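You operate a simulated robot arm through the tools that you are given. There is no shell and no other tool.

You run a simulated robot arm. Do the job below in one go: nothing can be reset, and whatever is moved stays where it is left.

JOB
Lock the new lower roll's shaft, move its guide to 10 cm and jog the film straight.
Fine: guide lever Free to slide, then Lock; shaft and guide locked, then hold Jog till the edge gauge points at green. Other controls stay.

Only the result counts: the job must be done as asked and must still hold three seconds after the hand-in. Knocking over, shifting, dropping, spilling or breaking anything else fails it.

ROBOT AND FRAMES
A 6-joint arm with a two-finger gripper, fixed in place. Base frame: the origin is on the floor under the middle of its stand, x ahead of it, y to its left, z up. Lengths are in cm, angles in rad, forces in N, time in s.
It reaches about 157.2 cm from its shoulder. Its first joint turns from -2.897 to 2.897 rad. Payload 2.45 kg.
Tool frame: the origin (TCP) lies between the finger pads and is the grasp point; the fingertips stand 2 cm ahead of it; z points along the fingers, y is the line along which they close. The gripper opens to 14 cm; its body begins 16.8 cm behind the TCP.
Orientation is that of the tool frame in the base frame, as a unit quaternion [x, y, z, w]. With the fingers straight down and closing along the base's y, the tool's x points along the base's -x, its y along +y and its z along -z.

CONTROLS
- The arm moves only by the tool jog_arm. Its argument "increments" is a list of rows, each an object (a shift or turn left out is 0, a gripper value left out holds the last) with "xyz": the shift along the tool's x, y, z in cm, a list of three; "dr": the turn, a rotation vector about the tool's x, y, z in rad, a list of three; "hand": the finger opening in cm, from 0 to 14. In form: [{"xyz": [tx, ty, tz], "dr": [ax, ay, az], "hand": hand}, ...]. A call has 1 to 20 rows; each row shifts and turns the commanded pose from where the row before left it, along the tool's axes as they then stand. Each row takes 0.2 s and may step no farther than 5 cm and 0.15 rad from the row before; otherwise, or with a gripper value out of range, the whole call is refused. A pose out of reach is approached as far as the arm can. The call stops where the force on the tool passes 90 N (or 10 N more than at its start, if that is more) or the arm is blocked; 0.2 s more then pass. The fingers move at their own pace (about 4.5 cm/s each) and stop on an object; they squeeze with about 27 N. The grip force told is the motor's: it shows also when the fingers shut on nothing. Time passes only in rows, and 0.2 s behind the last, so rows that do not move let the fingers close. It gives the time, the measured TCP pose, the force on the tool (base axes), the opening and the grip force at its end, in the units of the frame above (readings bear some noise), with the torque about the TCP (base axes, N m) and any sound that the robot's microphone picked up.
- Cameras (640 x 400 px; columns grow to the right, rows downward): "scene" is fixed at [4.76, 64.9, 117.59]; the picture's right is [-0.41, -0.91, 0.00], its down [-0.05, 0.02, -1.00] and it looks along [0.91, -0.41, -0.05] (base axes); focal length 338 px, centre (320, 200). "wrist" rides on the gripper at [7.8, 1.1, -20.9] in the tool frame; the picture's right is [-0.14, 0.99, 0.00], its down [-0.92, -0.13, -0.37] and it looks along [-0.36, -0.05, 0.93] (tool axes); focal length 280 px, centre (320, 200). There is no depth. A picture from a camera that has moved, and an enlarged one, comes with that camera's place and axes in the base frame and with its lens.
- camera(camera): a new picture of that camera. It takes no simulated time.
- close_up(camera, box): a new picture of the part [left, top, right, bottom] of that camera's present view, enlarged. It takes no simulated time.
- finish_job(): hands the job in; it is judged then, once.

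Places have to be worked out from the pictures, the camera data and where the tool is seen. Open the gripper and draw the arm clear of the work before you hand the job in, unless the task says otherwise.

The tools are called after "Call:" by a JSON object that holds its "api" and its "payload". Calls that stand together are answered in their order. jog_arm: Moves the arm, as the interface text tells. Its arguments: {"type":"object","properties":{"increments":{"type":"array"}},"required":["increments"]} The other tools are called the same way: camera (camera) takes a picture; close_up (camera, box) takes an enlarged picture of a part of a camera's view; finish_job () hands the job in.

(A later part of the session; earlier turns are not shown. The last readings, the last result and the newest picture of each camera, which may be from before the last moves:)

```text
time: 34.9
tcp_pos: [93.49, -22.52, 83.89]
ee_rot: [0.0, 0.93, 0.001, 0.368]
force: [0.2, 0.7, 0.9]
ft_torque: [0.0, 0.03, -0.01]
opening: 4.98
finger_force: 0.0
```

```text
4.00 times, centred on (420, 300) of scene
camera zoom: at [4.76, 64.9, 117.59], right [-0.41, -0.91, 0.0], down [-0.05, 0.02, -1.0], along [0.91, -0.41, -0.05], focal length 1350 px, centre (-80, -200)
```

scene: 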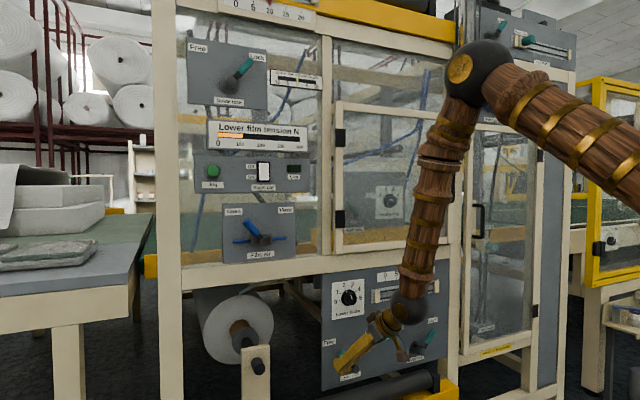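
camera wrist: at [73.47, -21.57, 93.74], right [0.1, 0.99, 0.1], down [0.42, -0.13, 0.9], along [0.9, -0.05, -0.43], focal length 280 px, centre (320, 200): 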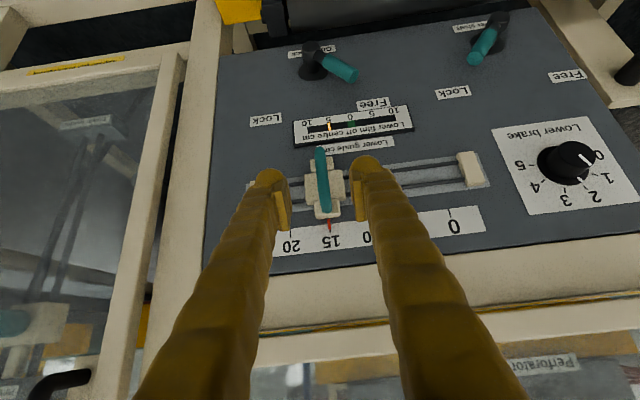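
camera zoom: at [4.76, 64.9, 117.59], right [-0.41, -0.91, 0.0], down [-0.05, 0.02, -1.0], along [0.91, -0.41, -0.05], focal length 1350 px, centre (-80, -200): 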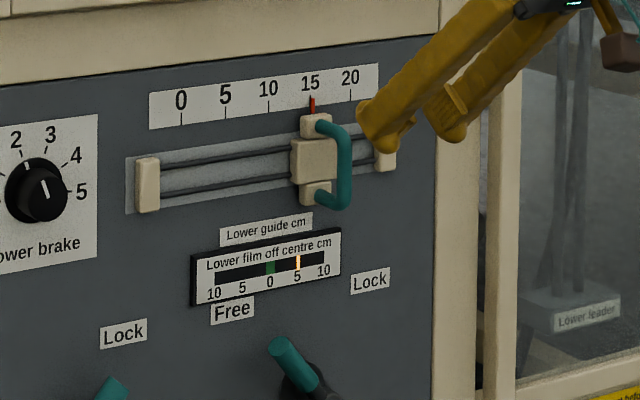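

The bar is centred between the fingers, at about (102.0, -22.55, 76.7). I'll advance along the tool axis so the fingers straddle it.

Call:
{"api": "jog_arm", "payload": {"increments": [{"xyz": [-0.21, 0, 2.73]}, {"xyz": [-0.21, 0, 2.73]}, {"xyz": [-0.21, 0, 2.73]}, {"xyz": [-0.21, 0, 2.73]}, {}]}}

Call:
{"api": "camera", "payload": {"camera": "wrist"}}

Call:
{"api": "close_up", "payload": {"camera": "scene", "box": [370, 250, 470, 350]}}

```text
time: 36.0
tcp_pos: [101.69, -22.55, 76.44]
ee_rot: [-0.001, 0.93, 0.002, 0.368]
force: [0.5, -0.3, 0.9]
ft_torque: [0.03, -0.03, 0.03]
opening: 4.98
finger_force: 0.0
```

```text
taken
camera wrist: at [81.65, -21.6, 86.3], right [0.1, 0.99, 0.1], down [0.42, -0.13, 0.9], along [0.9, -0.05, -0.43], focal length 280 px, centre (320, 200)
```

wrist: 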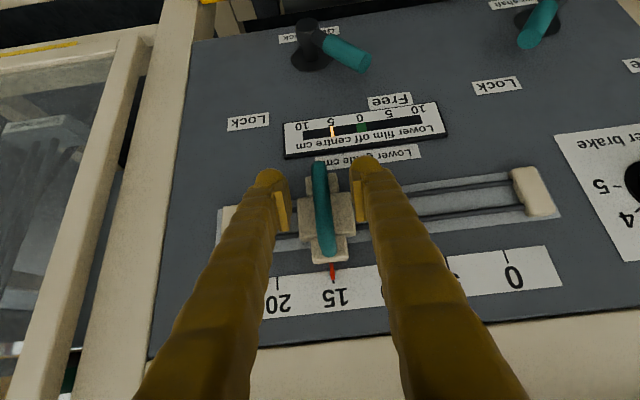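

```text
4.00 times, centred on (420, 300) of scene
camera zoom: at [4.76, 64.9, 117.59], right [-0.41, -0.91, 0.0], down [-0.05, 0.02, -1.0], along [0.91, -0.41, -0.05], focal length 1350 px, centre (-80, -200)
```

zoom: 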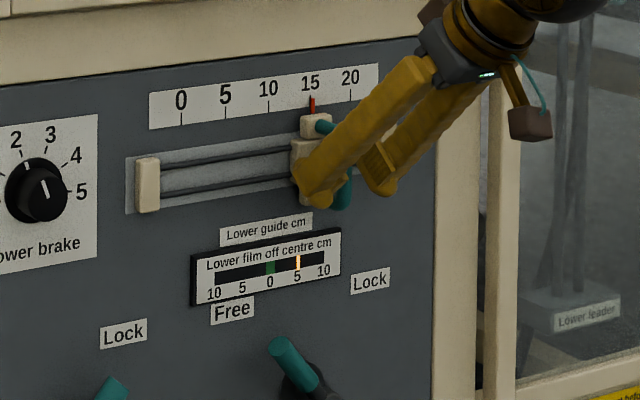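

The fingers straddle the bar with no contact. I'll close on it first.

Call:
{"api": "jog_arm", "payload": {"increments": [{"hand": 0}, {}, {}, {}, {}]}}

Call:
{"api": "close_up", "payload": {"camera": "wrist", "box": [220, 150, 560, 320]}}

```text
time: 37.2
tcp_pos: [101.66, -22.63, 76.46]
ee_rot: [-0.001, 0.93, 0.002, 0.368]
force: [4.3, 2.8, -4.0]
ft_torque: [0.03, -0.01, 0.01]
opening: 1.27
finger_force: 39.4
```

```text
1.88 times, centred on (390, 235) of wrist
camera zoom: at [81.65, -21.59, 86.31], right [0.1, 0.99, 0.1], down [0.42, -0.13, 0.9], along [0.9, -0.05, -0.43], focal length 528 px, centre (188, 134)
```

zoom: 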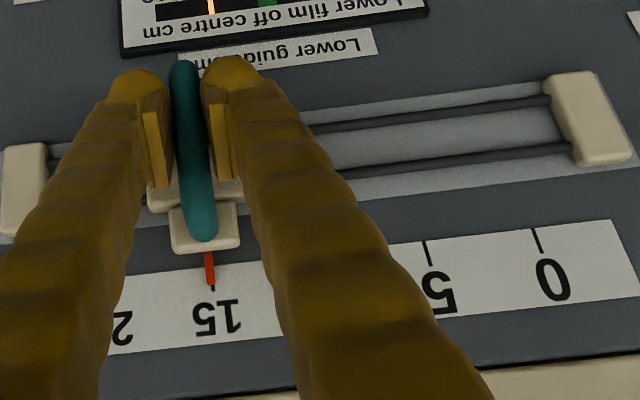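

The bar is gripped (opening 1.27 cm) and the pointer is exactly at 15. I'll slide +y, toward the lower numbers, by 5 cm.

Call:
{"api": "jog_arm", "payload": {"increments": [{"xyz": [0, 0.5, 0]}, {"xyz": [0, 0.5, 0]}, {"xyz": [0, 0.5, 0]}, {"xyz": [0, 0.5, 0]}, {"xyz": [0, 0.5, 0]}, {"xyz": [0, 0.5, 0]}, {"xyz": [0, 0.5, 0]}, {"xyz": [0, 0.5, 0]}, {"xyz": [0, 0.5, 0]}, {"xyz": [0, 0.5, 0]}, {}, {}]}}

Call:
{"api": "close_up", "payload": {"camera": "wrist", "box": [220, 150, 560, 320]}}

Call:
{"api": "close_up", "payload": {"camera": "scene", "box": [370, 250, 470, 350]}}

```text
time: 39.9
tcp_pos: [101.65, -17.55, 76.47]
ee_rot: [-0.001, 0.93, 0.002, 0.369]
force: [-2.0, -0.4, 11.1]
ft_torque: [0.0, -0.05, 0.0]
opening: 1.24
finger_force: 39.3
```

```text
1.88 times, centred on (390, 235) of wrist
camera zoom: at [81.65, -16.51, 86.28], right [0.1, 0.99, 0.1], down [0.42, -0.13, 0.9], along [0.9, -0.05, -0.43], focal length 528 px, centre (188, 134)
```

zoom: 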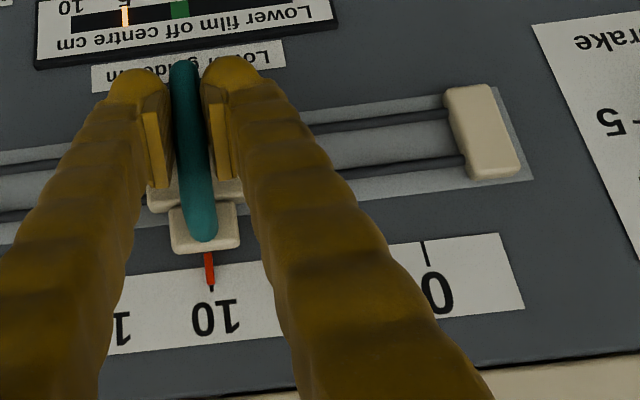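

```text
4.00 times, centred on (420, 300) of scene
camera zoom: at [4.76, 64.9, 117.59], right [-0.41, -0.91, 0.0], down [-0.05, 0.02, -1.0], along [0.91, -0.41, -0.05], focal length 1350 px, centre (-80, -200)
```

zoom: 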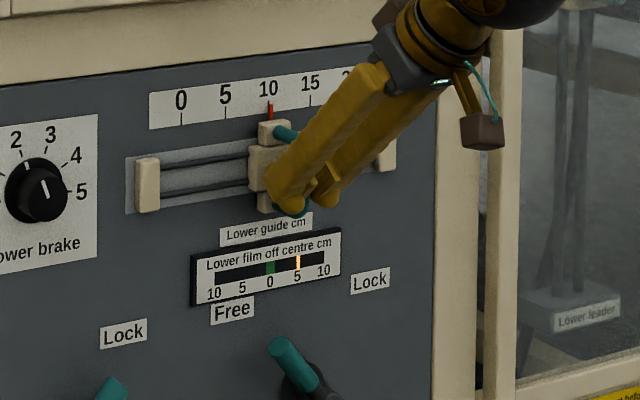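

Call:
{"api": "close_up", "payload": {"camera": "wrist", "box": [280, 260, 380, 330]}}

Call:
{"api": "close_up", "payload": {"camera": "scene", "box": [405, 262, 465, 295]}}

```text
5.71 times, centred on (330, 295) of wrist
camera zoom: at [81.65, -16.51, 86.28], right [0.1, 0.99, 0.1], down [0.42, -0.13, 0.9], along [0.9, -0.05, -0.43], focal length 1602 px, centre (263, -343)
```

zoom: 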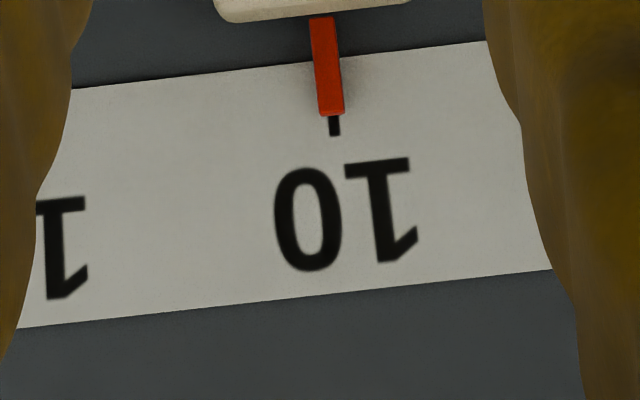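

```text
10.67 times, centred on (435, 278) of scene
camera zoom: at [4.76, 64.9, 117.59], right [-0.41, -0.91, 0.0], down [-0.05, 0.02, -1.0], along [0.91, -0.41, -0.05], focal length 3601 px, centre (-907, -637)
```

zoom: 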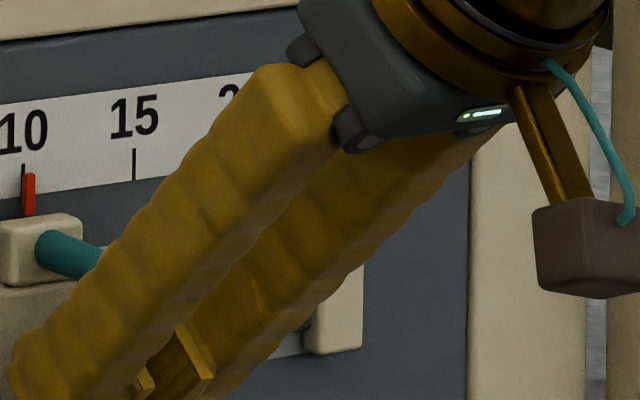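

The pointer is lined up with the 10 tick. I'll release, back straight out along the tool axis and re-check the pointer.

Call:
{"api": "jog_arm", "payload": {"increments": [{"hand": 5}, {}, {}, {"xyz": [0, 0, -2.5]}, {"xyz": [0, 0, -2.5]}, {"xyz": [0, 0, -2.5]}, {"xyz": [0, 0, -2.5]}, {}]}}

Call:
{"api": "close_up", "payload": {"camera": "wrist", "box": [220, 50, 500, 260]}}

Call:
{"api": "close_up", "payload": {"camera": "scene", "box": [370, 250, 470, 350]}}

```text
time: 41.6
tcp_pos: [94.7, -17.34, 83.78]
ee_rot: [-0.001, 0.93, 0.002, 0.368]
force: [-0.1, -0.6, 0.8]
ft_torque: [0.03, -0.01, 0.05]
opening: 5.0
finger_force: 0.1
```

```text
1.90 times, centred on (360, 155) of wrist
camera zoom: at [74.74, -16.37, 93.6], right [0.1, 0.99, 0.1], down [0.42, -0.13, 0.9], along [0.9, -0.05, -0.43], focal length 534 px, centre (244, 286)
```

zoom: 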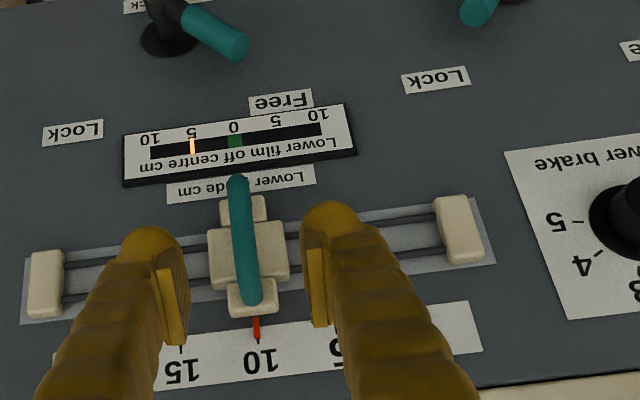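

```text
4.00 times, centred on (420, 300) of scene
camera zoom: at [4.76, 64.9, 117.59], right [-0.41, -0.91, 0.0], down [-0.05, 0.02, -1.0], along [0.91, -0.41, -0.05], focal length 1350 px, centre (-80, -200)
```

zoom: 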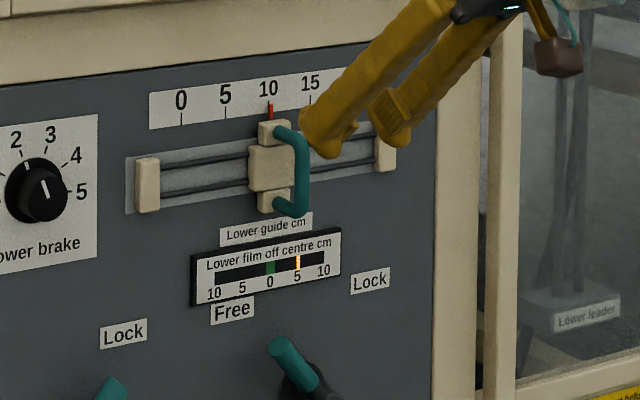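

Call:
{"api": "close_up", "payload": {"camera": "wrist", "box": [300, 200, 380, 260]}}

Call:
{"api": "close_up", "payload": {"camera": "scene", "box": [405, 262, 465, 295]}}

```text
6.67 times, centred on (340, 230) of wrist
camera zoom: at [74.74, -16.37, 93.6], right [0.1, 0.99, 0.1], down [0.42, -0.13, 0.9], along [0.9, -0.05, -0.43], focal length 1869 px, centre (187, 0)
```

zoom: 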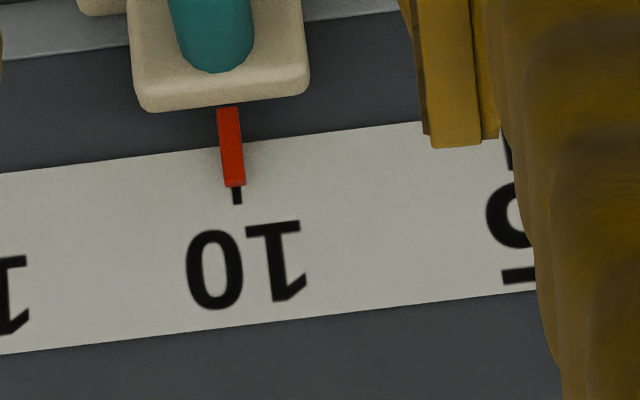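

```text
10.67 times, centred on (435, 278) of scene
camera zoom: at [4.76, 64.9, 117.59], right [-0.41, -0.91, 0.0], down [-0.05, 0.02, -1.0], along [0.91, -0.41, -0.05], focal length 3601 px, centre (-907, -637)
```

zoom: 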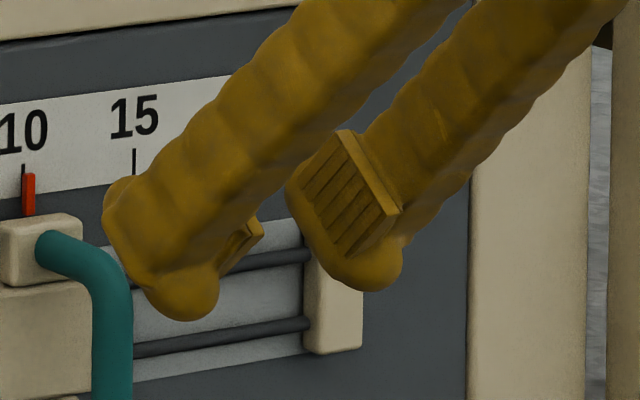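

The guide sits on 10. I'll close the fingers and go down to the left (+y) side of the guide-lock lever to return it to Lock.

Call:
{"api": "jog_arm", "payload": {"increments": [{"xyz": [3.11, 0.886, 2.34], "hand": 0}, {"xyz": [3.11, 0.886, 2.34]}, {"xyz": [3.11, 0.886, 2.34]}, {"xyz": [3.11, 0.886, 2.34]}, {"xyz": [3.11, 0.886, 2.34]}, {"xyz": [3.11, 0.886, 2.34]}, {"xyz": [3.11, 0.886, 2.34]}, {"dr": [-0.068, 0, -0.073]}, {}, {}]}}

Call:
{"api": "camera", "payload": {"camera": "wrist"}}

```text
time: 43.9
tcp_pos: [92.67, -11.24, 58.87]
ee_rot: [-0.046, 0.93, 0.029, 0.365]
force: [-0.4, 0.3, 0.2]
ft_torque: [0.02, -0.04, -0.02]
opening: 0.0
finger_force: 27.2
out of reach, approached as far as the arm can: row 5, 6, 7, 8
```

```text
taken
camera wrist: at [72.73, -12.48, 68.84], right [-0.01, 0.99, 0.11], down [0.44, -0.1, 0.89], along [0.9, 0.05, -0.43], focal length 280 px, centre (320, 200)
```

wrist: 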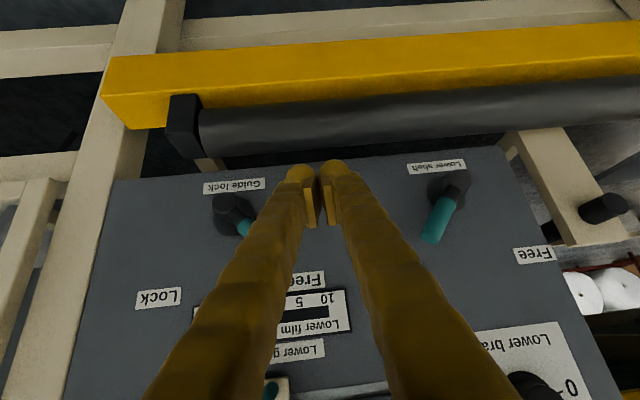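

Call:
{"api": "jog_arm", "payload": {"increments": [{"xyz": [-1.867, -0.09, 2.583]}, {"xyz": [-1.867, -0.09, 2.583]}, {"xyz": [-1.867, -0.09, 2.583]}, {}]}}

Call:
{"api": "camera", "payload": {"camera": "wrist"}}

Call:
{"api": "close_up", "payload": {"camera": "scene", "box": [350, 300, 450, 400]}}

```text
time: 44.9
tcp_pos: [102.19, -10.27, 57.18]
ee_rot: [-0.047, 0.928, 0.02, 0.368]
force: [-0.8, -0.4, 0.1]
ft_torque: [-0.02, -0.01, 0.03]
opening: 0.01
finger_force: 27.3
```

```text
taken
camera wrist: at [82.08, -11.37, 66.92], right [0.0, 1.0, 0.1], down [0.43, -0.09, 0.9], along [0.9, 0.04, -0.43], focal length 280 px, centre (320, 200)
```

wrist: 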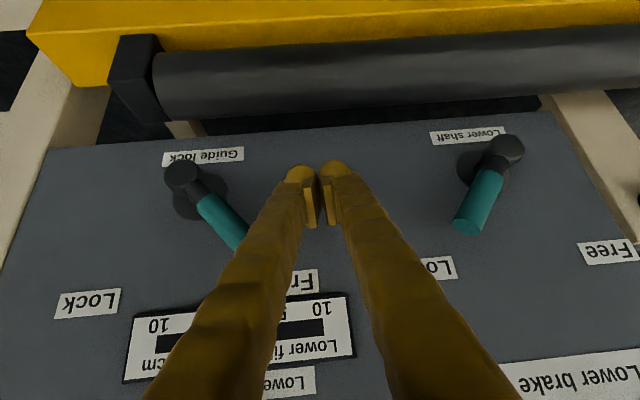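

```text
4.00 times, centred on (400, 350) of scene
camera zoom: at [4.76, 64.9, 117.59], right [-0.41, -0.91, 0.0], down [-0.05, 0.02, -1.0], along [0.91, -0.41, -0.05], focal length 1350 px, centre (0, -400)
```

zoom: 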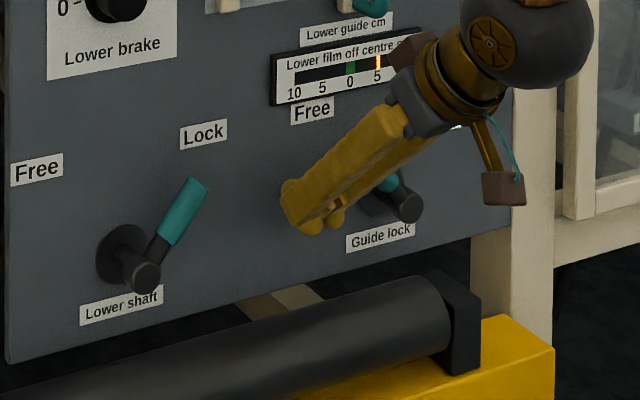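

The fingers are in place on the left side of the guide-lock lever. I'll push along the arc to Lock, in two stages.

Call:
{"api": "jog_arm", "payload": {"increments": [{"xyz": [-0.021, -0.657, -0.12]}, {"xyz": [-0.021, -0.657, -0.12]}, {"xyz": [-0.021, -0.657, -0.12]}, {"xyz": [-0.021, -0.657, -0.12]}, {"xyz": [-0.021, -0.657, -0.12]}, {"xyz": [-0.386, -0.347, -0.461]}, {"xyz": [-0.386, -0.347, -0.461]}, {"xyz": [-0.386, -0.347, -0.461]}, {"xyz": [-0.386, -0.347, -0.461]}, {}]}}

Call:
{"api": "camera", "payload": {"camera": "wrist"}}

```text
time: 47.0
tcp_pos: [102.18, -15.04, 60.17]
ee_rot: [-0.048, 0.928, 0.02, 0.368]
force: [-0.6, 1.7, 0.5]
ft_torque: [-0.03, -0.01, -0.01]
opening: 0.0
finger_force: 26.5
```

```text
taken
camera wrist: at [82.13, -16.12, 69.86], right [0.0, 1.0, 0.1], down [0.43, -0.09, 0.9], along [0.9, 0.04, -0.43], focal length 280 px, centre (320, 200)
```

wrist: 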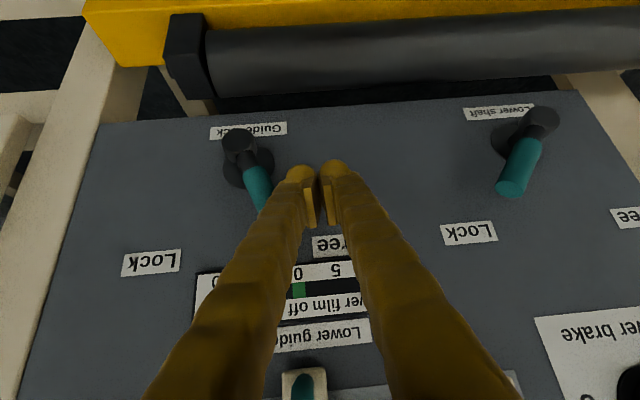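

Call:
{"api": "jog_arm", "payload": {"increments": [{"xyz": [-0.219, -0.521, -0.31]}, {"xyz": [-0.219, -0.521, -0.31]}, {"xyz": [-0.219, -0.521, -0.31]}, {"xyz": [-0.219, -0.521, -0.31]}, {"xyz": [-0.056, -0.647, -0.156]}, {"xyz": [-0.056, -0.647, -0.156]}, {"xyz": [-0.056, -0.647, -0.156]}, {"xyz": [-0.056, -0.647, -0.156]}, {"xyz": [0.0435, -0.597, -0.043]}, {"xyz": [0.0435, -0.597, -0.043]}, {}]}}

Call:
{"api": "camera", "payload": {"camera": "wrist"}}

Call:
{"api": "close_up", "payload": {"camera": "scene", "box": [350, 300, 450, 400]}}

```text
time: 49.5
tcp_pos: [102.22, -21.07, 62.2]
ee_rot: [-0.047, 0.928, 0.02, 0.368]
force: [0.1, -0.1, 0.7]
ft_torque: [-0.02, -0.02, -0.01]
opening: 0.0
finger_force: 26.8
```

```text
taken
camera wrist: at [82.19, -22.1, 71.99], right [0.0, 1.0, 0.1], down [0.43, -0.09, 0.9], along [0.9, 0.04, -0.43], focal length 280 px, centre (320, 200)
```

wrist: 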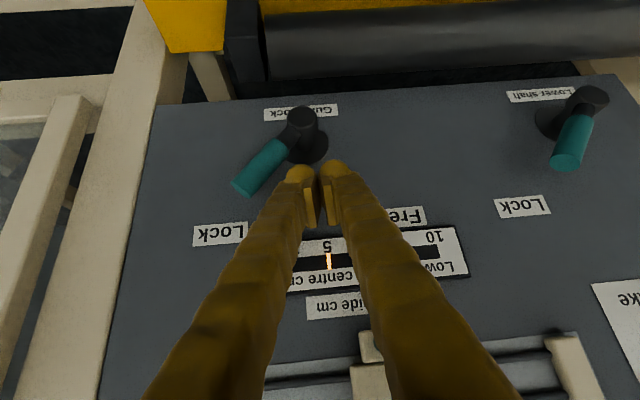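

```text
4.00 times, centred on (400, 350) of scene
camera zoom: at [4.76, 64.9, 117.59], right [-0.41, -0.91, 0.0], down [-0.05, 0.02, -1.0], along [0.91, -0.41, -0.05], focal length 1350 px, centre (0, -400)
```

zoom: 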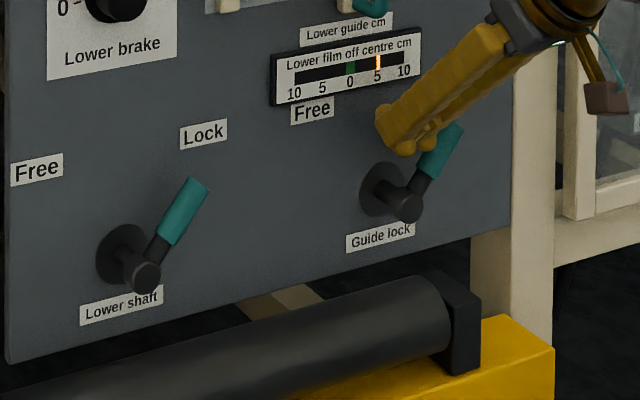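

The guide lock is back at Lock and the lower shaft is still at Lock. I'll back away and rise, then head for the Jog button, which triangulates to about (106, 53, 121).

Call:
{"api": "jog_arm", "payload": {"increments": [{"xyz": [0, 0, -4]}, {"xyz": [0, 0, -4]}, {"xyz": [-2.343, 1.222, -3.963]}, {"xyz": [-2.343, 1.222, -3.963]}, {"xyz": [-2.343, 1.222, -3.963]}, {"xyz": [-2.343, 1.222, -3.963]}, {"xyz": [-2.343, 1.222, -3.963]}, {"xyz": [-2.343, 1.222, -3.963]}, {}]}}

Call:
{"api": "close_up", "payload": {"camera": "scene", "box": [310, 255, 470, 400]}}

Call:
{"api": "camera", "payload": {"camera": "wrist"}}

```text
time: 51.5
tcp_pos: [90.19, -15.19, 95.04]
ee_rot: [-0.048, 0.928, 0.02, 0.369]
force: [0.3, -0.1, 0.6]
ft_torque: [-0.02, 0.02, 0.04]
opening: 0.02
finger_force: 27.0
```

```text
2.76 times, centred on (390, 328) of scene
camera zoom: at [4.76, 64.9, 117.59], right [-0.41, -0.91, 0.0], down [-0.05, 0.02, -1.0], along [0.91, -0.41, -0.05], focal length 931 px, centre (127, -152)
```

zoom: 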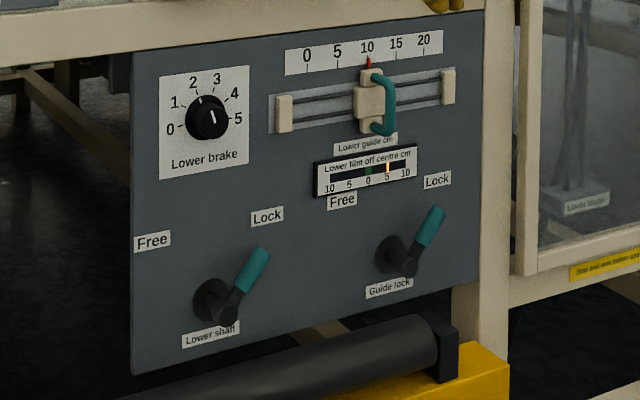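

```text
taken
camera wrist: at [70.15, -16.1, 104.86], right [0.0, 1.0, 0.1], down [0.43, -0.09, 0.9], along [0.9, 0.04, -0.43], focal length 280 px, centre (320, 200)
```

wrist: 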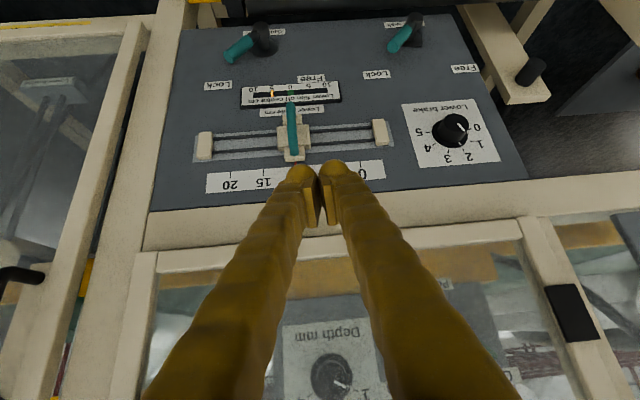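

Both levers are at Lock and the guide is at 10. I'll rise to Jog height and yaw left.

Call:
{"api": "jog_arm", "payload": {"increments": [{"xyz": [-2.986, 0.721, -3.064]}, {"xyz": [-2.986, 0.721, -3.064]}, {"xyz": [-2.986, 0.721, -3.064]}, {"xyz": [-2.986, 0.721, -3.064]}, {"xyz": [-2.986, 0.721, -3.064]}, {"xyz": [-2.986, 0.721, -3.064]}, {"xyz": [-2.986, 0.721, -3.064]}, {"dr": [-0.1, 0, -0.106]}, {"dr": [-0.1, 0, -0.106]}, {}]}}

```text
time: 53.6
tcp_pos: [89.85, -10.08, 124.9]
ee_rot: [-0.182, 0.912, 0.073, 0.361]
force: [-0.3, 0.4, 0.5]
ft_torque: [0.01, -0.03, 0.0]
opening: 0.0
finger_force: 26.9
```

Call:
{"api": "jog_arm", "payload": {"increments": [{"xyz": [-1.32, 4.189, 0.792]}, {"xyz": [-1.32, 4.189, 0.792]}, {"xyz": [-1.32, 4.189, 0.792]}, {"xyz": [-1.32, 4.189, 0.792]}, {"xyz": [-1.32, 4.189, 0.792]}, {"xyz": [-1.32, 4.189, 0.792]}, {"xyz": [-1.32, 4.189, 0.792]}, {"xyz": [-1.32, 4.189, 0.792]}, {"xyz": [-1.32, 4.189, 0.792]}, {}]}}

Call:
{"api": "camera", "payload": {"camera": "wrist"}}

Call:
{"api": "camera", "payload": {"camera": "scene"}}

```text
time: 55.9
tcp_pos: [88.12, 29.99, 127.8]
ee_rot: [-0.181, 0.912, 0.073, 0.361]
force: [0.2, 0.6, 0.1]
ft_torque: [0.01, 0.02, 0.01]
opening: 0.0
finger_force: 27.0
```

```text
taken
camera wrist: at [69.13, 23.3, 137.65], right [-0.29, 0.95, 0.1], down [0.44, 0.04, 0.9], along [0.85, 0.3, -0.43], focal length 280 px, centre (320, 200)
```

wrist: 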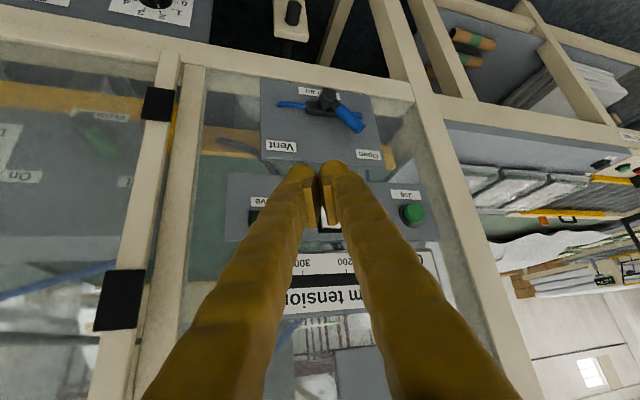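

```text
taken
```

scene: 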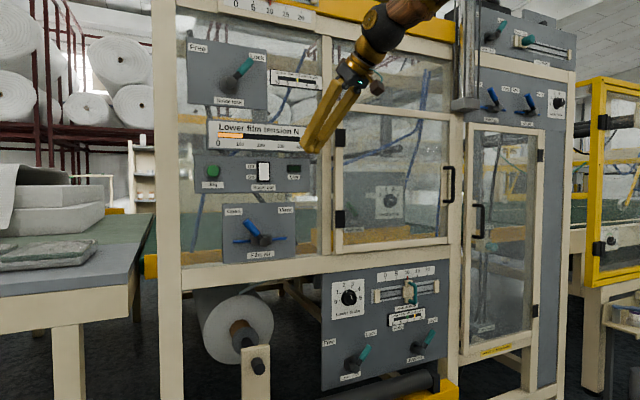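

Call:
{"api": "close_up", "payload": {"camera": "wrist", "box": [340, 160, 480, 260]}}

Call:
{"api": "close_up", "payload": {"camera": "scene", "box": [185, 110, 325, 200]}}

```text
4.00 times, centred on (410, 210) of wrist
camera zoom: at [69.13, 23.3, 137.65], right [-0.29, 0.95, 0.1], down [0.44, 0.04, 0.9], along [0.85, 0.3, -0.43], focal length 1122 px, centre (-40, 160)
```

zoom: 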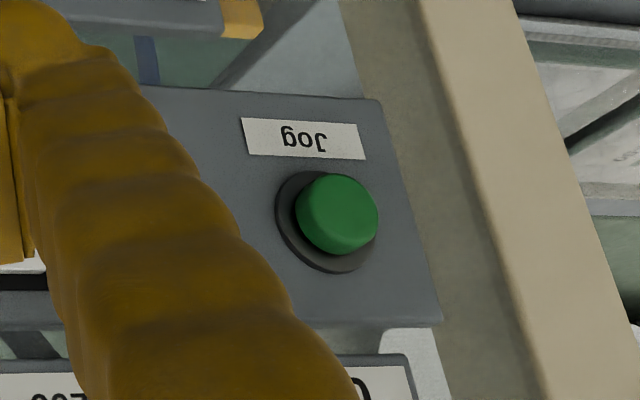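

```text
4.44 times, centred on (255, 155) of scene
camera zoom: at [4.76, 64.9, 117.59], right [-0.41, -0.91, 0.0], down [-0.05, 0.02, -1.0], along [0.91, -0.41, -0.05], focal length 1500 px, centre (609, 400)
```

zoom: 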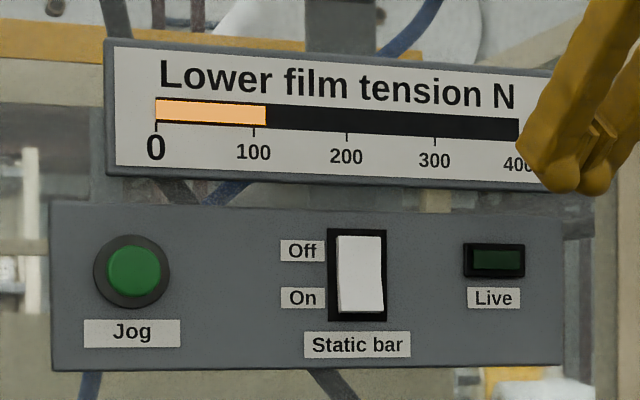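

The Jog button face is at about (105.2, 53.0, 121.0). I'll flatten the pitch to 0.6 and move in front of it with about 8 cm of standoff.

Call:
{"api": "jog_arm", "payload": {"increments": [{"dr": [0, -0.11, 0]}, {"dr": [0, -0.11, 0]}, {"xyz": [-0.612, 3.213, 2.725]}, {"xyz": [-0.612, 3.213, 2.725]}, {"xyz": [-0.612, 3.213, 2.725]}, {"xyz": [-0.612, 3.213, 2.725]}, {"xyz": [-0.612, 3.213, 2.725]}, {"xyz": [-0.612, 3.213, 2.725]}, {}]}}

Call:
{"api": "camera", "payload": {"camera": "wrist"}}

Call:
{"api": "camera", "payload": {"camera": "scene"}}

```text
time: 57.9
tcp_pos: [94.84, 53.69, 121.94]
ee_rot: [-0.172, 0.866, 0.093, 0.46]
force: [0.1, 0.3, -0.2]
ft_torque: [-0.01, 0.0, -0.02]
opening: 0.0
finger_force: 27.1
```

```text
taken
camera wrist: at [74.38, 46.3, 127.05], right [-0.31, 0.94, 0.12], down [0.24, -0.04, 0.97], along [0.92, 0.33, -0.22], focal length 280 px, centre (320, 200)
```

wrist: 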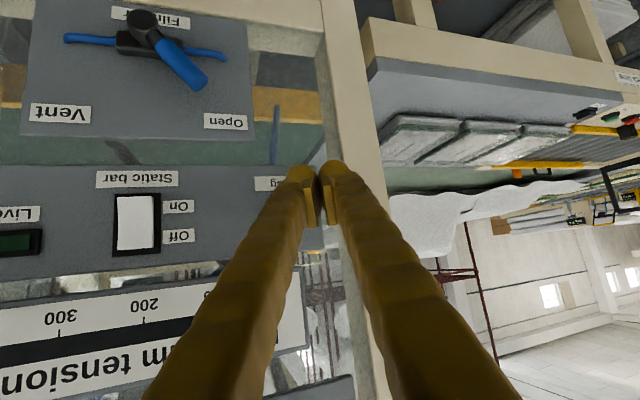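

```text
taken
```

scene: 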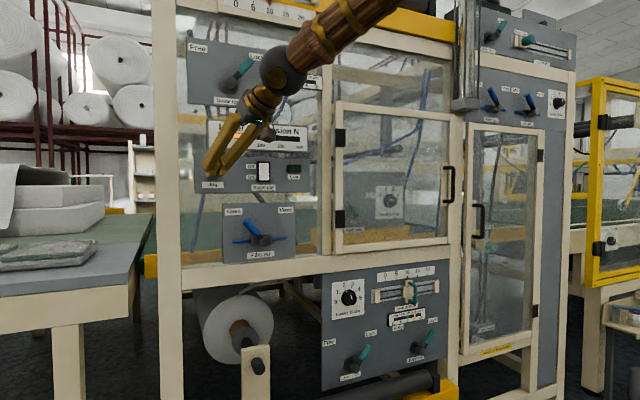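

Call:
{"api": "close_up", "payload": {"camera": "scene", "box": [185, 110, 325, 200]}}

Call:
{"api": "close_up", "payload": {"camera": "wrist", "box": [250, 130, 390, 230]}}

```text
4.44 times, centred on (255, 155) of scene
camera zoom: at [4.76, 64.9, 117.59], right [-0.41, -0.91, 0.0], down [-0.05, 0.02, -1.0], along [0.91, -0.41, -0.05], focal length 1500 px, centre (609, 400)
```

zoom: 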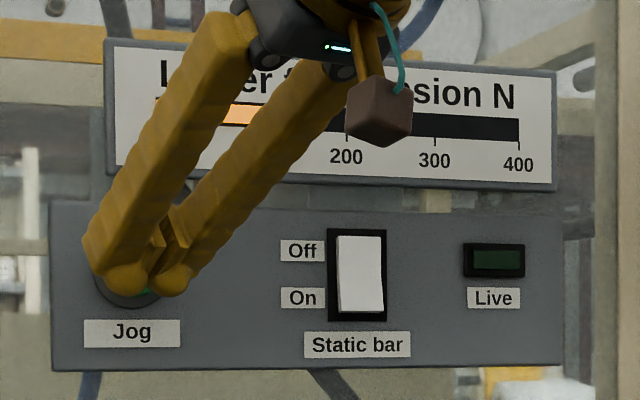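

```text
4.00 times, centred on (320, 180) of wrist
camera zoom: at [74.38, 46.3, 127.05], right [-0.31, 0.94, 0.12], down [0.24, -0.04, 0.97], along [0.92, 0.33, -0.22], focal length 1122 px, centre (320, 280)
```

zoom: 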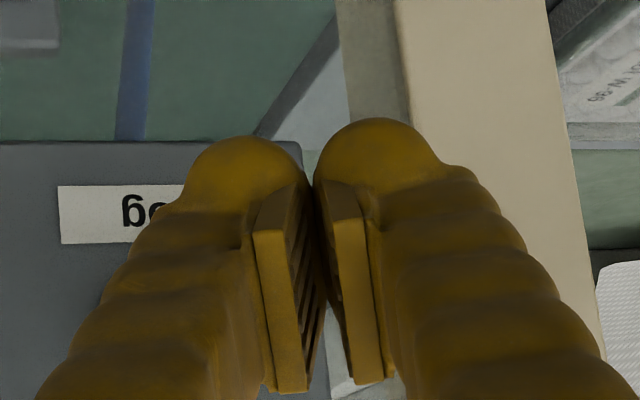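

The rounded tips straddle the view of the button, and the right-hand tip leads. I'll shift slightly +y and up so that tip lines up with the button centre, and go forward to about 1.3 cm short of contact.

Call:
{"api": "jog_arm", "payload": {"increments": [{"xyz": [-1.4, -0.517, 1.713]}, {"xyz": [-1.4, -0.517, 1.713]}, {"xyz": [-1.4, -0.517, 1.713]}, {}]}}

Call:
{"api": "close_up", "payload": {"camera": "scene", "box": [185, 140, 265, 200]}}

Call:
{"api": "close_up", "payload": {"camera": "wrist", "box": [230, 110, 410, 240]}}

Call:
{"api": "close_up", "payload": {"camera": "scene", "box": [380, 265, 450, 330]}}

```text
time: 58.9
tcp_pos: [101.5, 54.87, 122.43]
ee_rot: [-0.172, 0.866, 0.092, 0.46]
force: [-0.3, -0.4, 0.6]
ft_torque: [-0.01, -0.01, -0.04]
opening: 0.01
finger_force: 27.2
```

```text
6.67 times, centred on (225, 170) of scene
camera zoom: at [4.76, 64.9, 117.59], right [-0.41, -0.91, 0.0], down [-0.05, 0.02, -1.0], along [0.91, -0.41, -0.05], focal length 2250 px, centre (953, 400)
```

zoom: 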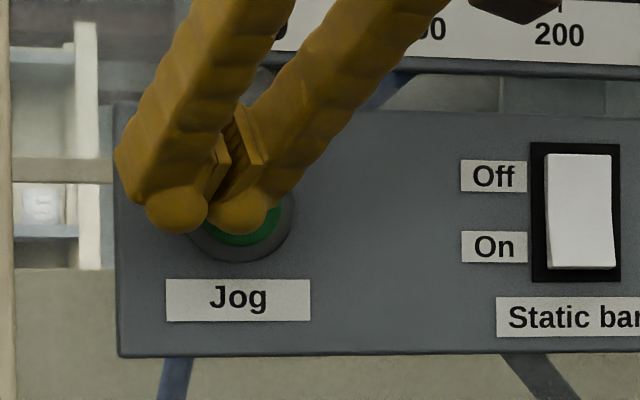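

```text
3.08 times, centred on (320, 175) of wrist
camera zoom: at [81.12, 47.56, 127.61], right [-0.31, 0.94, 0.12], down [0.24, -0.04, 0.97], along [0.92, 0.33, -0.22], focal length 863 px, centre (320, 277)
```

zoom: 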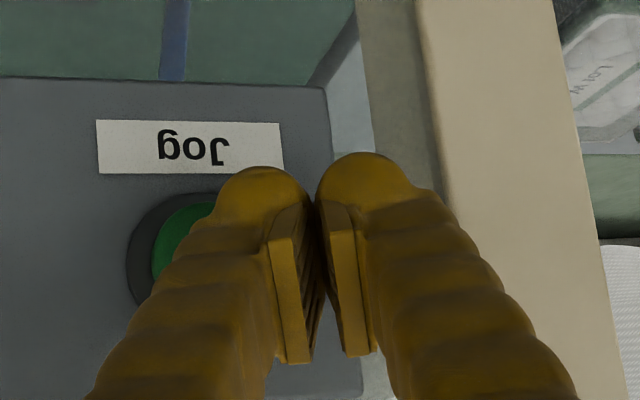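

```text
6.15 times, centred on (415, 298) of scene
camera zoom: at [4.76, 64.9, 117.59], right [-0.41, -0.91, 0.0], down [-0.05, 0.02, -1.0], along [0.91, -0.41, -0.05], focal length 2077 px, centre (-265, -400)
```

zoom: 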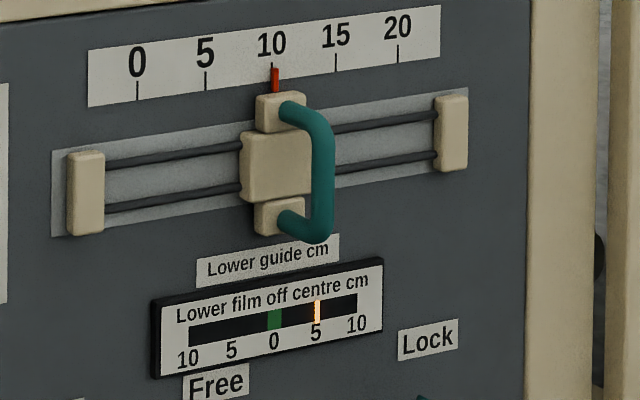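

The right tip is lined up with the button, about 0.5 cm left of centre and 2 cm short, and the gauge still reads 5. I'll creep forward with a slight -y correction.

Call:
{"api": "jog_arm", "payload": {"increments": [{"xyz": [-0.186, -0.245, 0.274]}, {"xyz": [-0.186, -0.245, 0.274]}, {"xyz": [-0.186, -0.245, 0.274]}, {"xyz": [-0.186, -0.245, 0.274]}]}}

Call:
{"api": "close_up", "payload": {"camera": "scene", "box": [185, 140, 265, 200]}}

Call:
{"api": "close_up", "payload": {"camera": "scene", "box": [380, 265, 450, 330]}}

```text
time: 59.9
tcp_pos: [103.25, 54.55, 122.67]
ee_rot: [-0.171, 0.867, 0.092, 0.459]
force: [-1.1, 0.8, 0.3]
ft_torque: [0.01, 0.02, 0.03]
opening: 0.0
finger_force: 27.3
```

```text
6.67 times, centred on (225, 170) of scene
camera zoom: at [4.76, 64.9, 117.59], right [-0.41, -0.91, 0.0], down [-0.05, 0.02, -1.0], along [0.91, -0.41, -0.05], focal length 2250 px, centre (953, 400)
```

zoom: 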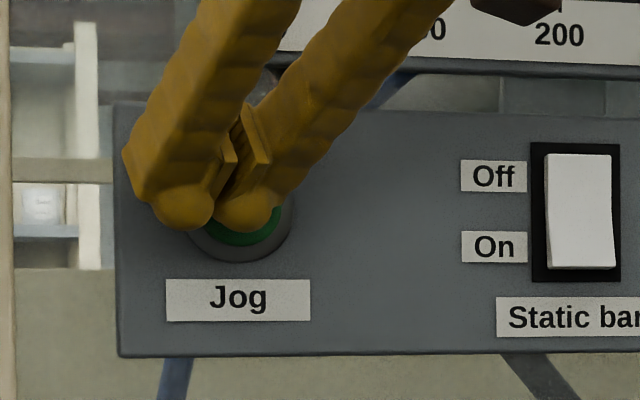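

```text
6.15 times, centred on (415, 298) of scene
camera zoom: at [4.76, 64.9, 117.59], right [-0.41, -0.91, 0.0], down [-0.05, 0.02, -1.0], along [0.91, -0.41, -0.05], focal length 2077 px, centre (-265, -400)
```

zoom: 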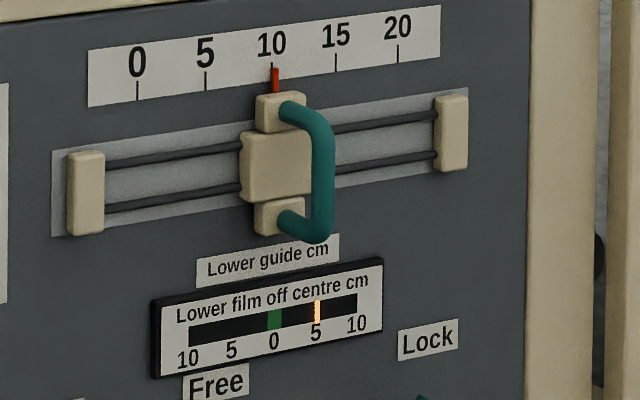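

Call:
{"api": "jog_arm", "payload": {"increments": [{"xyz": [-0.097, -0.115, 0.268]}, {"xyz": [-0.097, -0.115, 0.268]}]}}

Call:
{"api": "close_up", "payload": {"camera": "scene", "box": [185, 140, 265, 200]}}

Call:
{"api": "close_up", "payload": {"camera": "scene", "box": [380, 265, 450, 330]}}

```text
time: 60.5
tcp_pos: [103.89, 54.47, 122.45]
ee_rot: [-0.173, 0.866, 0.093, 0.46]
force: [-15.7, -2.8, 9.5]
ft_torque: [-0.1, -0.19, -0.13]
opening: 0.0
finger_force: 27.3
heard: click
```

```text
6.67 times, centred on (225, 170) of scene
camera zoom: at [4.76, 64.9, 117.59], right [-0.41, -0.91, 0.0], down [-0.05, 0.02, -1.0], along [0.91, -0.41, -0.05], focal length 2250 px, centre (953, 400)
```

zoom: 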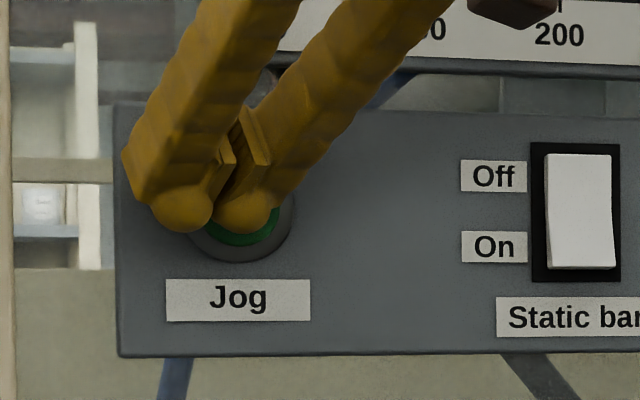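

```text
6.15 times, centred on (415, 298) of scene
camera zoom: at [4.76, 64.9, 117.59], right [-0.41, -0.91, 0.0], down [-0.05, 0.02, -1.0], along [0.91, -0.41, -0.05], focal length 2077 px, centre (-265, -400)
```

zoom: 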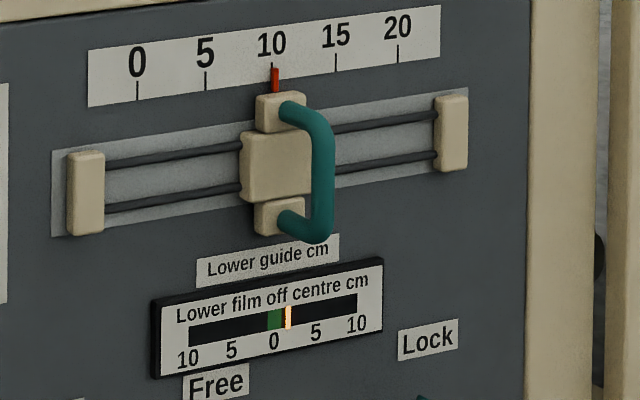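

The click was heard and the gauge has already moved from 5 to about 1.6. It moves fast, so I'll release right away to avoid overshooting and see where it settles.

Call:
{"api": "jog_arm", "payload": {"increments": [{"xyz": [2.5, 1.85, -3.7]}]}}

Call:
{"api": "close_up", "payload": {"camera": "scene", "box": [380, 265, 450, 330]}}

Call:
{"api": "close_up", "payload": {"camera": "scene", "box": [185, 110, 325, 200]}}

```text
time: 60.9
tcp_pos: [99.06, 54.23, 122.18]
ee_rot: [-0.172, 0.867, 0.093, 0.458]
force: [0.9, -0.3, -0.7]
ft_torque: [0.0, -0.1, 0.03]
opening: 0.02
finger_force: 26.9
```

```text
6.15 times, centred on (415, 298) of scene
camera zoom: at [4.76, 64.9, 117.59], right [-0.41, -0.91, 0.0], down [-0.05, 0.02, -1.0], along [0.91, -0.41, -0.05], focal length 2077 px, centre (-265, -400)
```

zoom: 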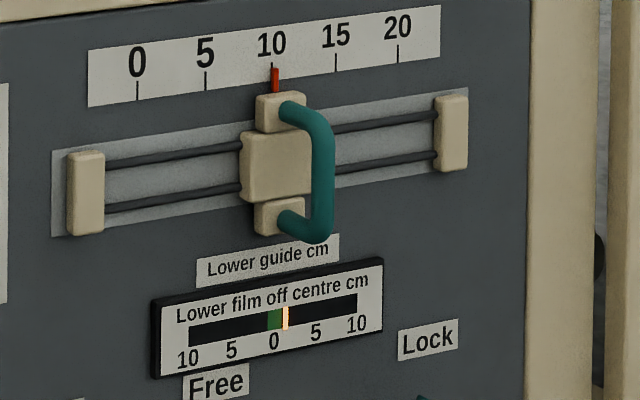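

```text
4.44 times, centred on (255, 155) of scene
camera zoom: at [4.76, 64.9, 117.59], right [-0.41, -0.91, 0.0], down [-0.05, 0.02, -1.0], along [0.91, -0.41, -0.05], focal length 1500 px, centre (609, 400)
```

zoom: 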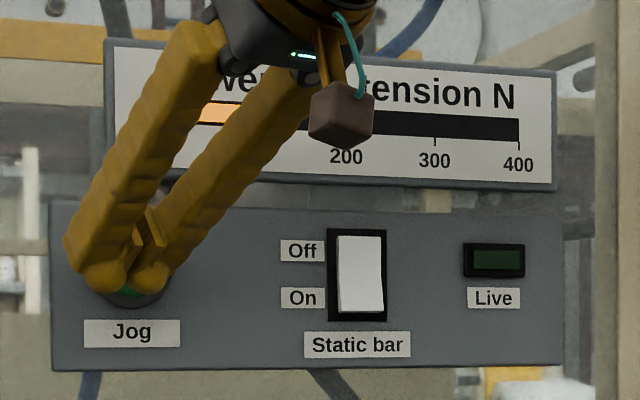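

Call:
{"api": "close_up", "payload": {"camera": "scene", "box": [395, 305, 425, 325]}}

Call:
{"api": "jog_arm", "payload": {"increments": [{}]}}

Call:
{"api": "close_up", "payload": {"camera": "scene", "box": [395, 305, 425, 325]}}

```text
16.00 times, centred on (410, 315) of scene
camera zoom: at [4.76, 64.9, 117.59], right [-0.41, -0.91, 0.0], down [-0.05, 0.02, -1.0], along [0.91, -0.41, -0.05], focal length 5401 px, centre (-1120, -1640)
```

zoom: 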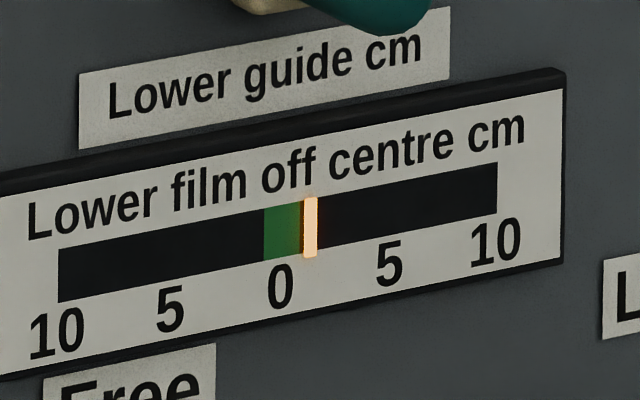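

```text
time: 61.2
tcp_pos: [98.96, 54.29, 122.24]
ee_rot: [-0.172, 0.866, 0.093, 0.459]
force: [-0.3, -0.8, 1.3]
ft_torque: [0.0, -0.02, 0.0]
opening: 0.0
finger_force: 26.9
```

```text
16.00 times, centred on (410, 315) of scene
camera zoom: at [4.76, 64.9, 117.59], right [-0.41, -0.91, 0.0], down [-0.05, 0.02, -1.0], along [0.91, -0.41, -0.05], focal length 5401 px, centre (-1120, -1640)
```

zoom: 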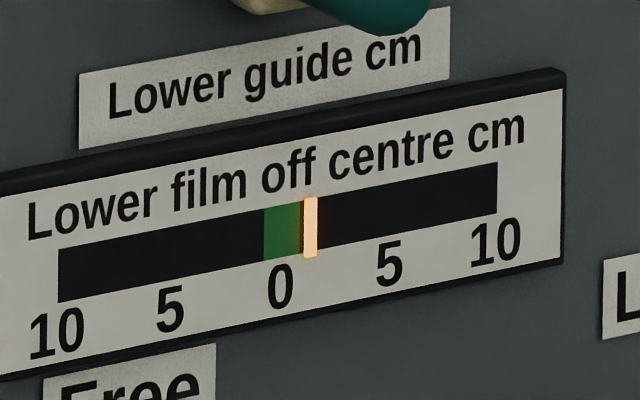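

The gauge is stable at about 1.3, just outside the green band (±0.85). I'll give a short tap, in and straight back out, so it can't overshoot.

Call:
{"api": "jog_arm", "payload": {"increments": [{"xyz": [-2.121, -1.572, 3.135]}, {"xyz": [-0.414, -0.307, 0.612]}, {"xyz": [2.328, 1.726, -3.441]}]}}

Call:
{"api": "close_up", "payload": {"camera": "scene", "box": [395, 305, 425, 325]}}

```text
time: 62.0
tcp_pos: [99.56, 54.55, 122.13]
ee_rot: [-0.172, 0.867, 0.092, 0.458]
force: [0.7, 0.0, -0.2]
ft_torque: [0.0, -0.06, 0.01]
opening: 0.01
finger_force: 27.6
heard: click
```

```text
16.00 times, centred on (410, 315) of scene
camera zoom: at [4.76, 64.9, 117.59], right [-0.41, -0.91, 0.0], down [-0.05, 0.02, -1.0], along [0.91, -0.41, -0.05], focal length 5401 px, centre (-1120, -1640)
```

zoom: 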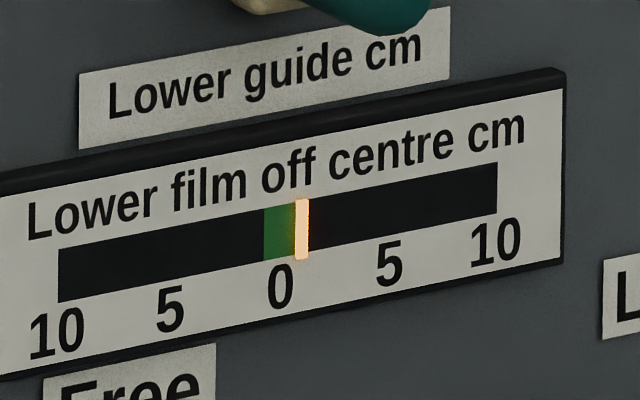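

Another click moved the gauge to about 0.9, on the edge of green, and with smaller movement per tap. I'll repeat with a slightly longer tap.

Call:
{"api": "jog_arm", "payload": {"increments": [{"xyz": [-1.914, -1.419, 2.829]}, {"xyz": [-0.466, -0.345, 0.688]}, {"xyz": [2.328, 1.726, -3.441]}]}}

Call:
{"api": "close_up", "payload": {"camera": "scene", "box": [395, 305, 425, 325]}}

```text
time: 62.9
tcp_pos: [99.35, 54.59, 122.33]
ee_rot: [-0.173, 0.867, 0.093, 0.459]
force: [-0.5, 0.2, -0.4]
ft_torque: [0.07, -0.08, -0.01]
opening: 0.0
finger_force: 27.3
heard: click
```

```text
16.00 times, centred on (410, 315) of scene
camera zoom: at [4.76, 64.9, 117.59], right [-0.41, -0.91, 0.0], down [-0.05, 0.02, -1.0], along [0.91, -0.41, -0.05], focal length 5401 px, centre (-1120, -1640)
```

zoom: 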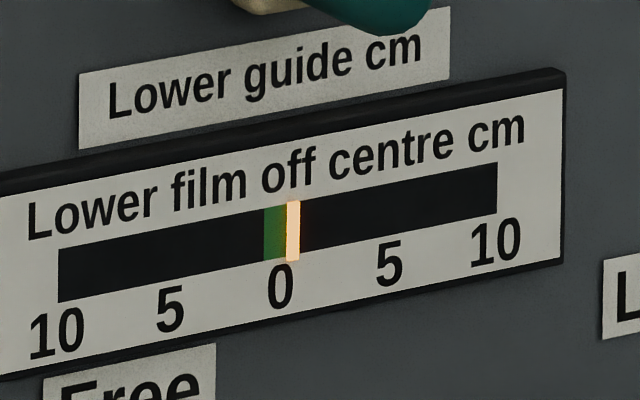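

It's now about 0.5, inside the green. One more identical tap should bring it nearly to centre.

Call:
{"api": "jog_arm", "payload": {"increments": [{"xyz": [-1.862, -1.381, 2.753]}, {"xyz": [-0.466, -0.345, 0.688]}, {"xyz": [2.328, 1.726, -3.441]}]}}

Call:
{"api": "close_up", "payload": {"camera": "scene", "box": [395, 305, 425, 325]}}

```text
time: 63.6
tcp_pos: [99.45, 54.4, 122.04]
ee_rot: [-0.173, 0.867, 0.093, 0.459]
force: [0.0, -0.1, -0.8]
ft_torque: [0.03, -0.08, 0.02]
opening: 0.0
finger_force: 27.2
heard: click
```

```text
16.00 times, centred on (410, 315) of scene
camera zoom: at [4.76, 64.9, 117.59], right [-0.41, -0.91, 0.0], down [-0.05, 0.02, -1.0], along [0.91, -0.41, -0.05], focal length 5401 px, centre (-1120, -1640)
```

zoom: 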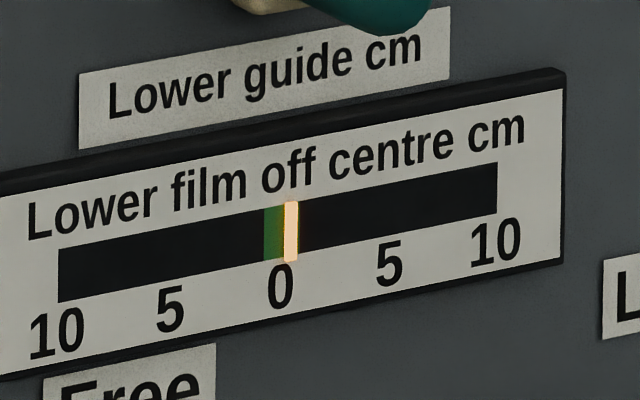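

The step sizes keep shrinking, so it converges to centre rather than overshooting. I'll do a slightly longer press with one hold row.

Call:
{"api": "jog_arm", "payload": {"increments": [{"xyz": [-1.862, -1.381, 2.753]}, {"xyz": [-0.466, -0.345, 0.688]}, {}, {"xyz": [2.328, 1.726, -3.441]}]}}

Call:
{"api": "close_up", "payload": {"camera": "scene", "box": [395, 305, 425, 325]}}

```text
time: 64.7
tcp_pos: [99.44, 54.41, 122.4]
ee_rot: [-0.173, 0.866, 0.093, 0.459]
force: [-1.1, -0.2, 0.1]
ft_torque: [0.03, -0.07, -0.05]
opening: 0.01
finger_force: 26.9
heard: click
```

```text
16.00 times, centred on (410, 315) of scene
camera zoom: at [4.76, 64.9, 117.59], right [-0.41, -0.91, 0.0], down [-0.05, 0.02, -1.0], along [0.91, -0.41, -0.05], focal length 5401 px, centre (-1120, -1640)
```

zoom: 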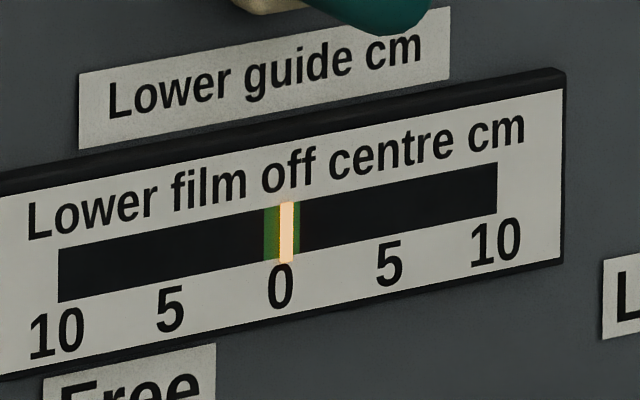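

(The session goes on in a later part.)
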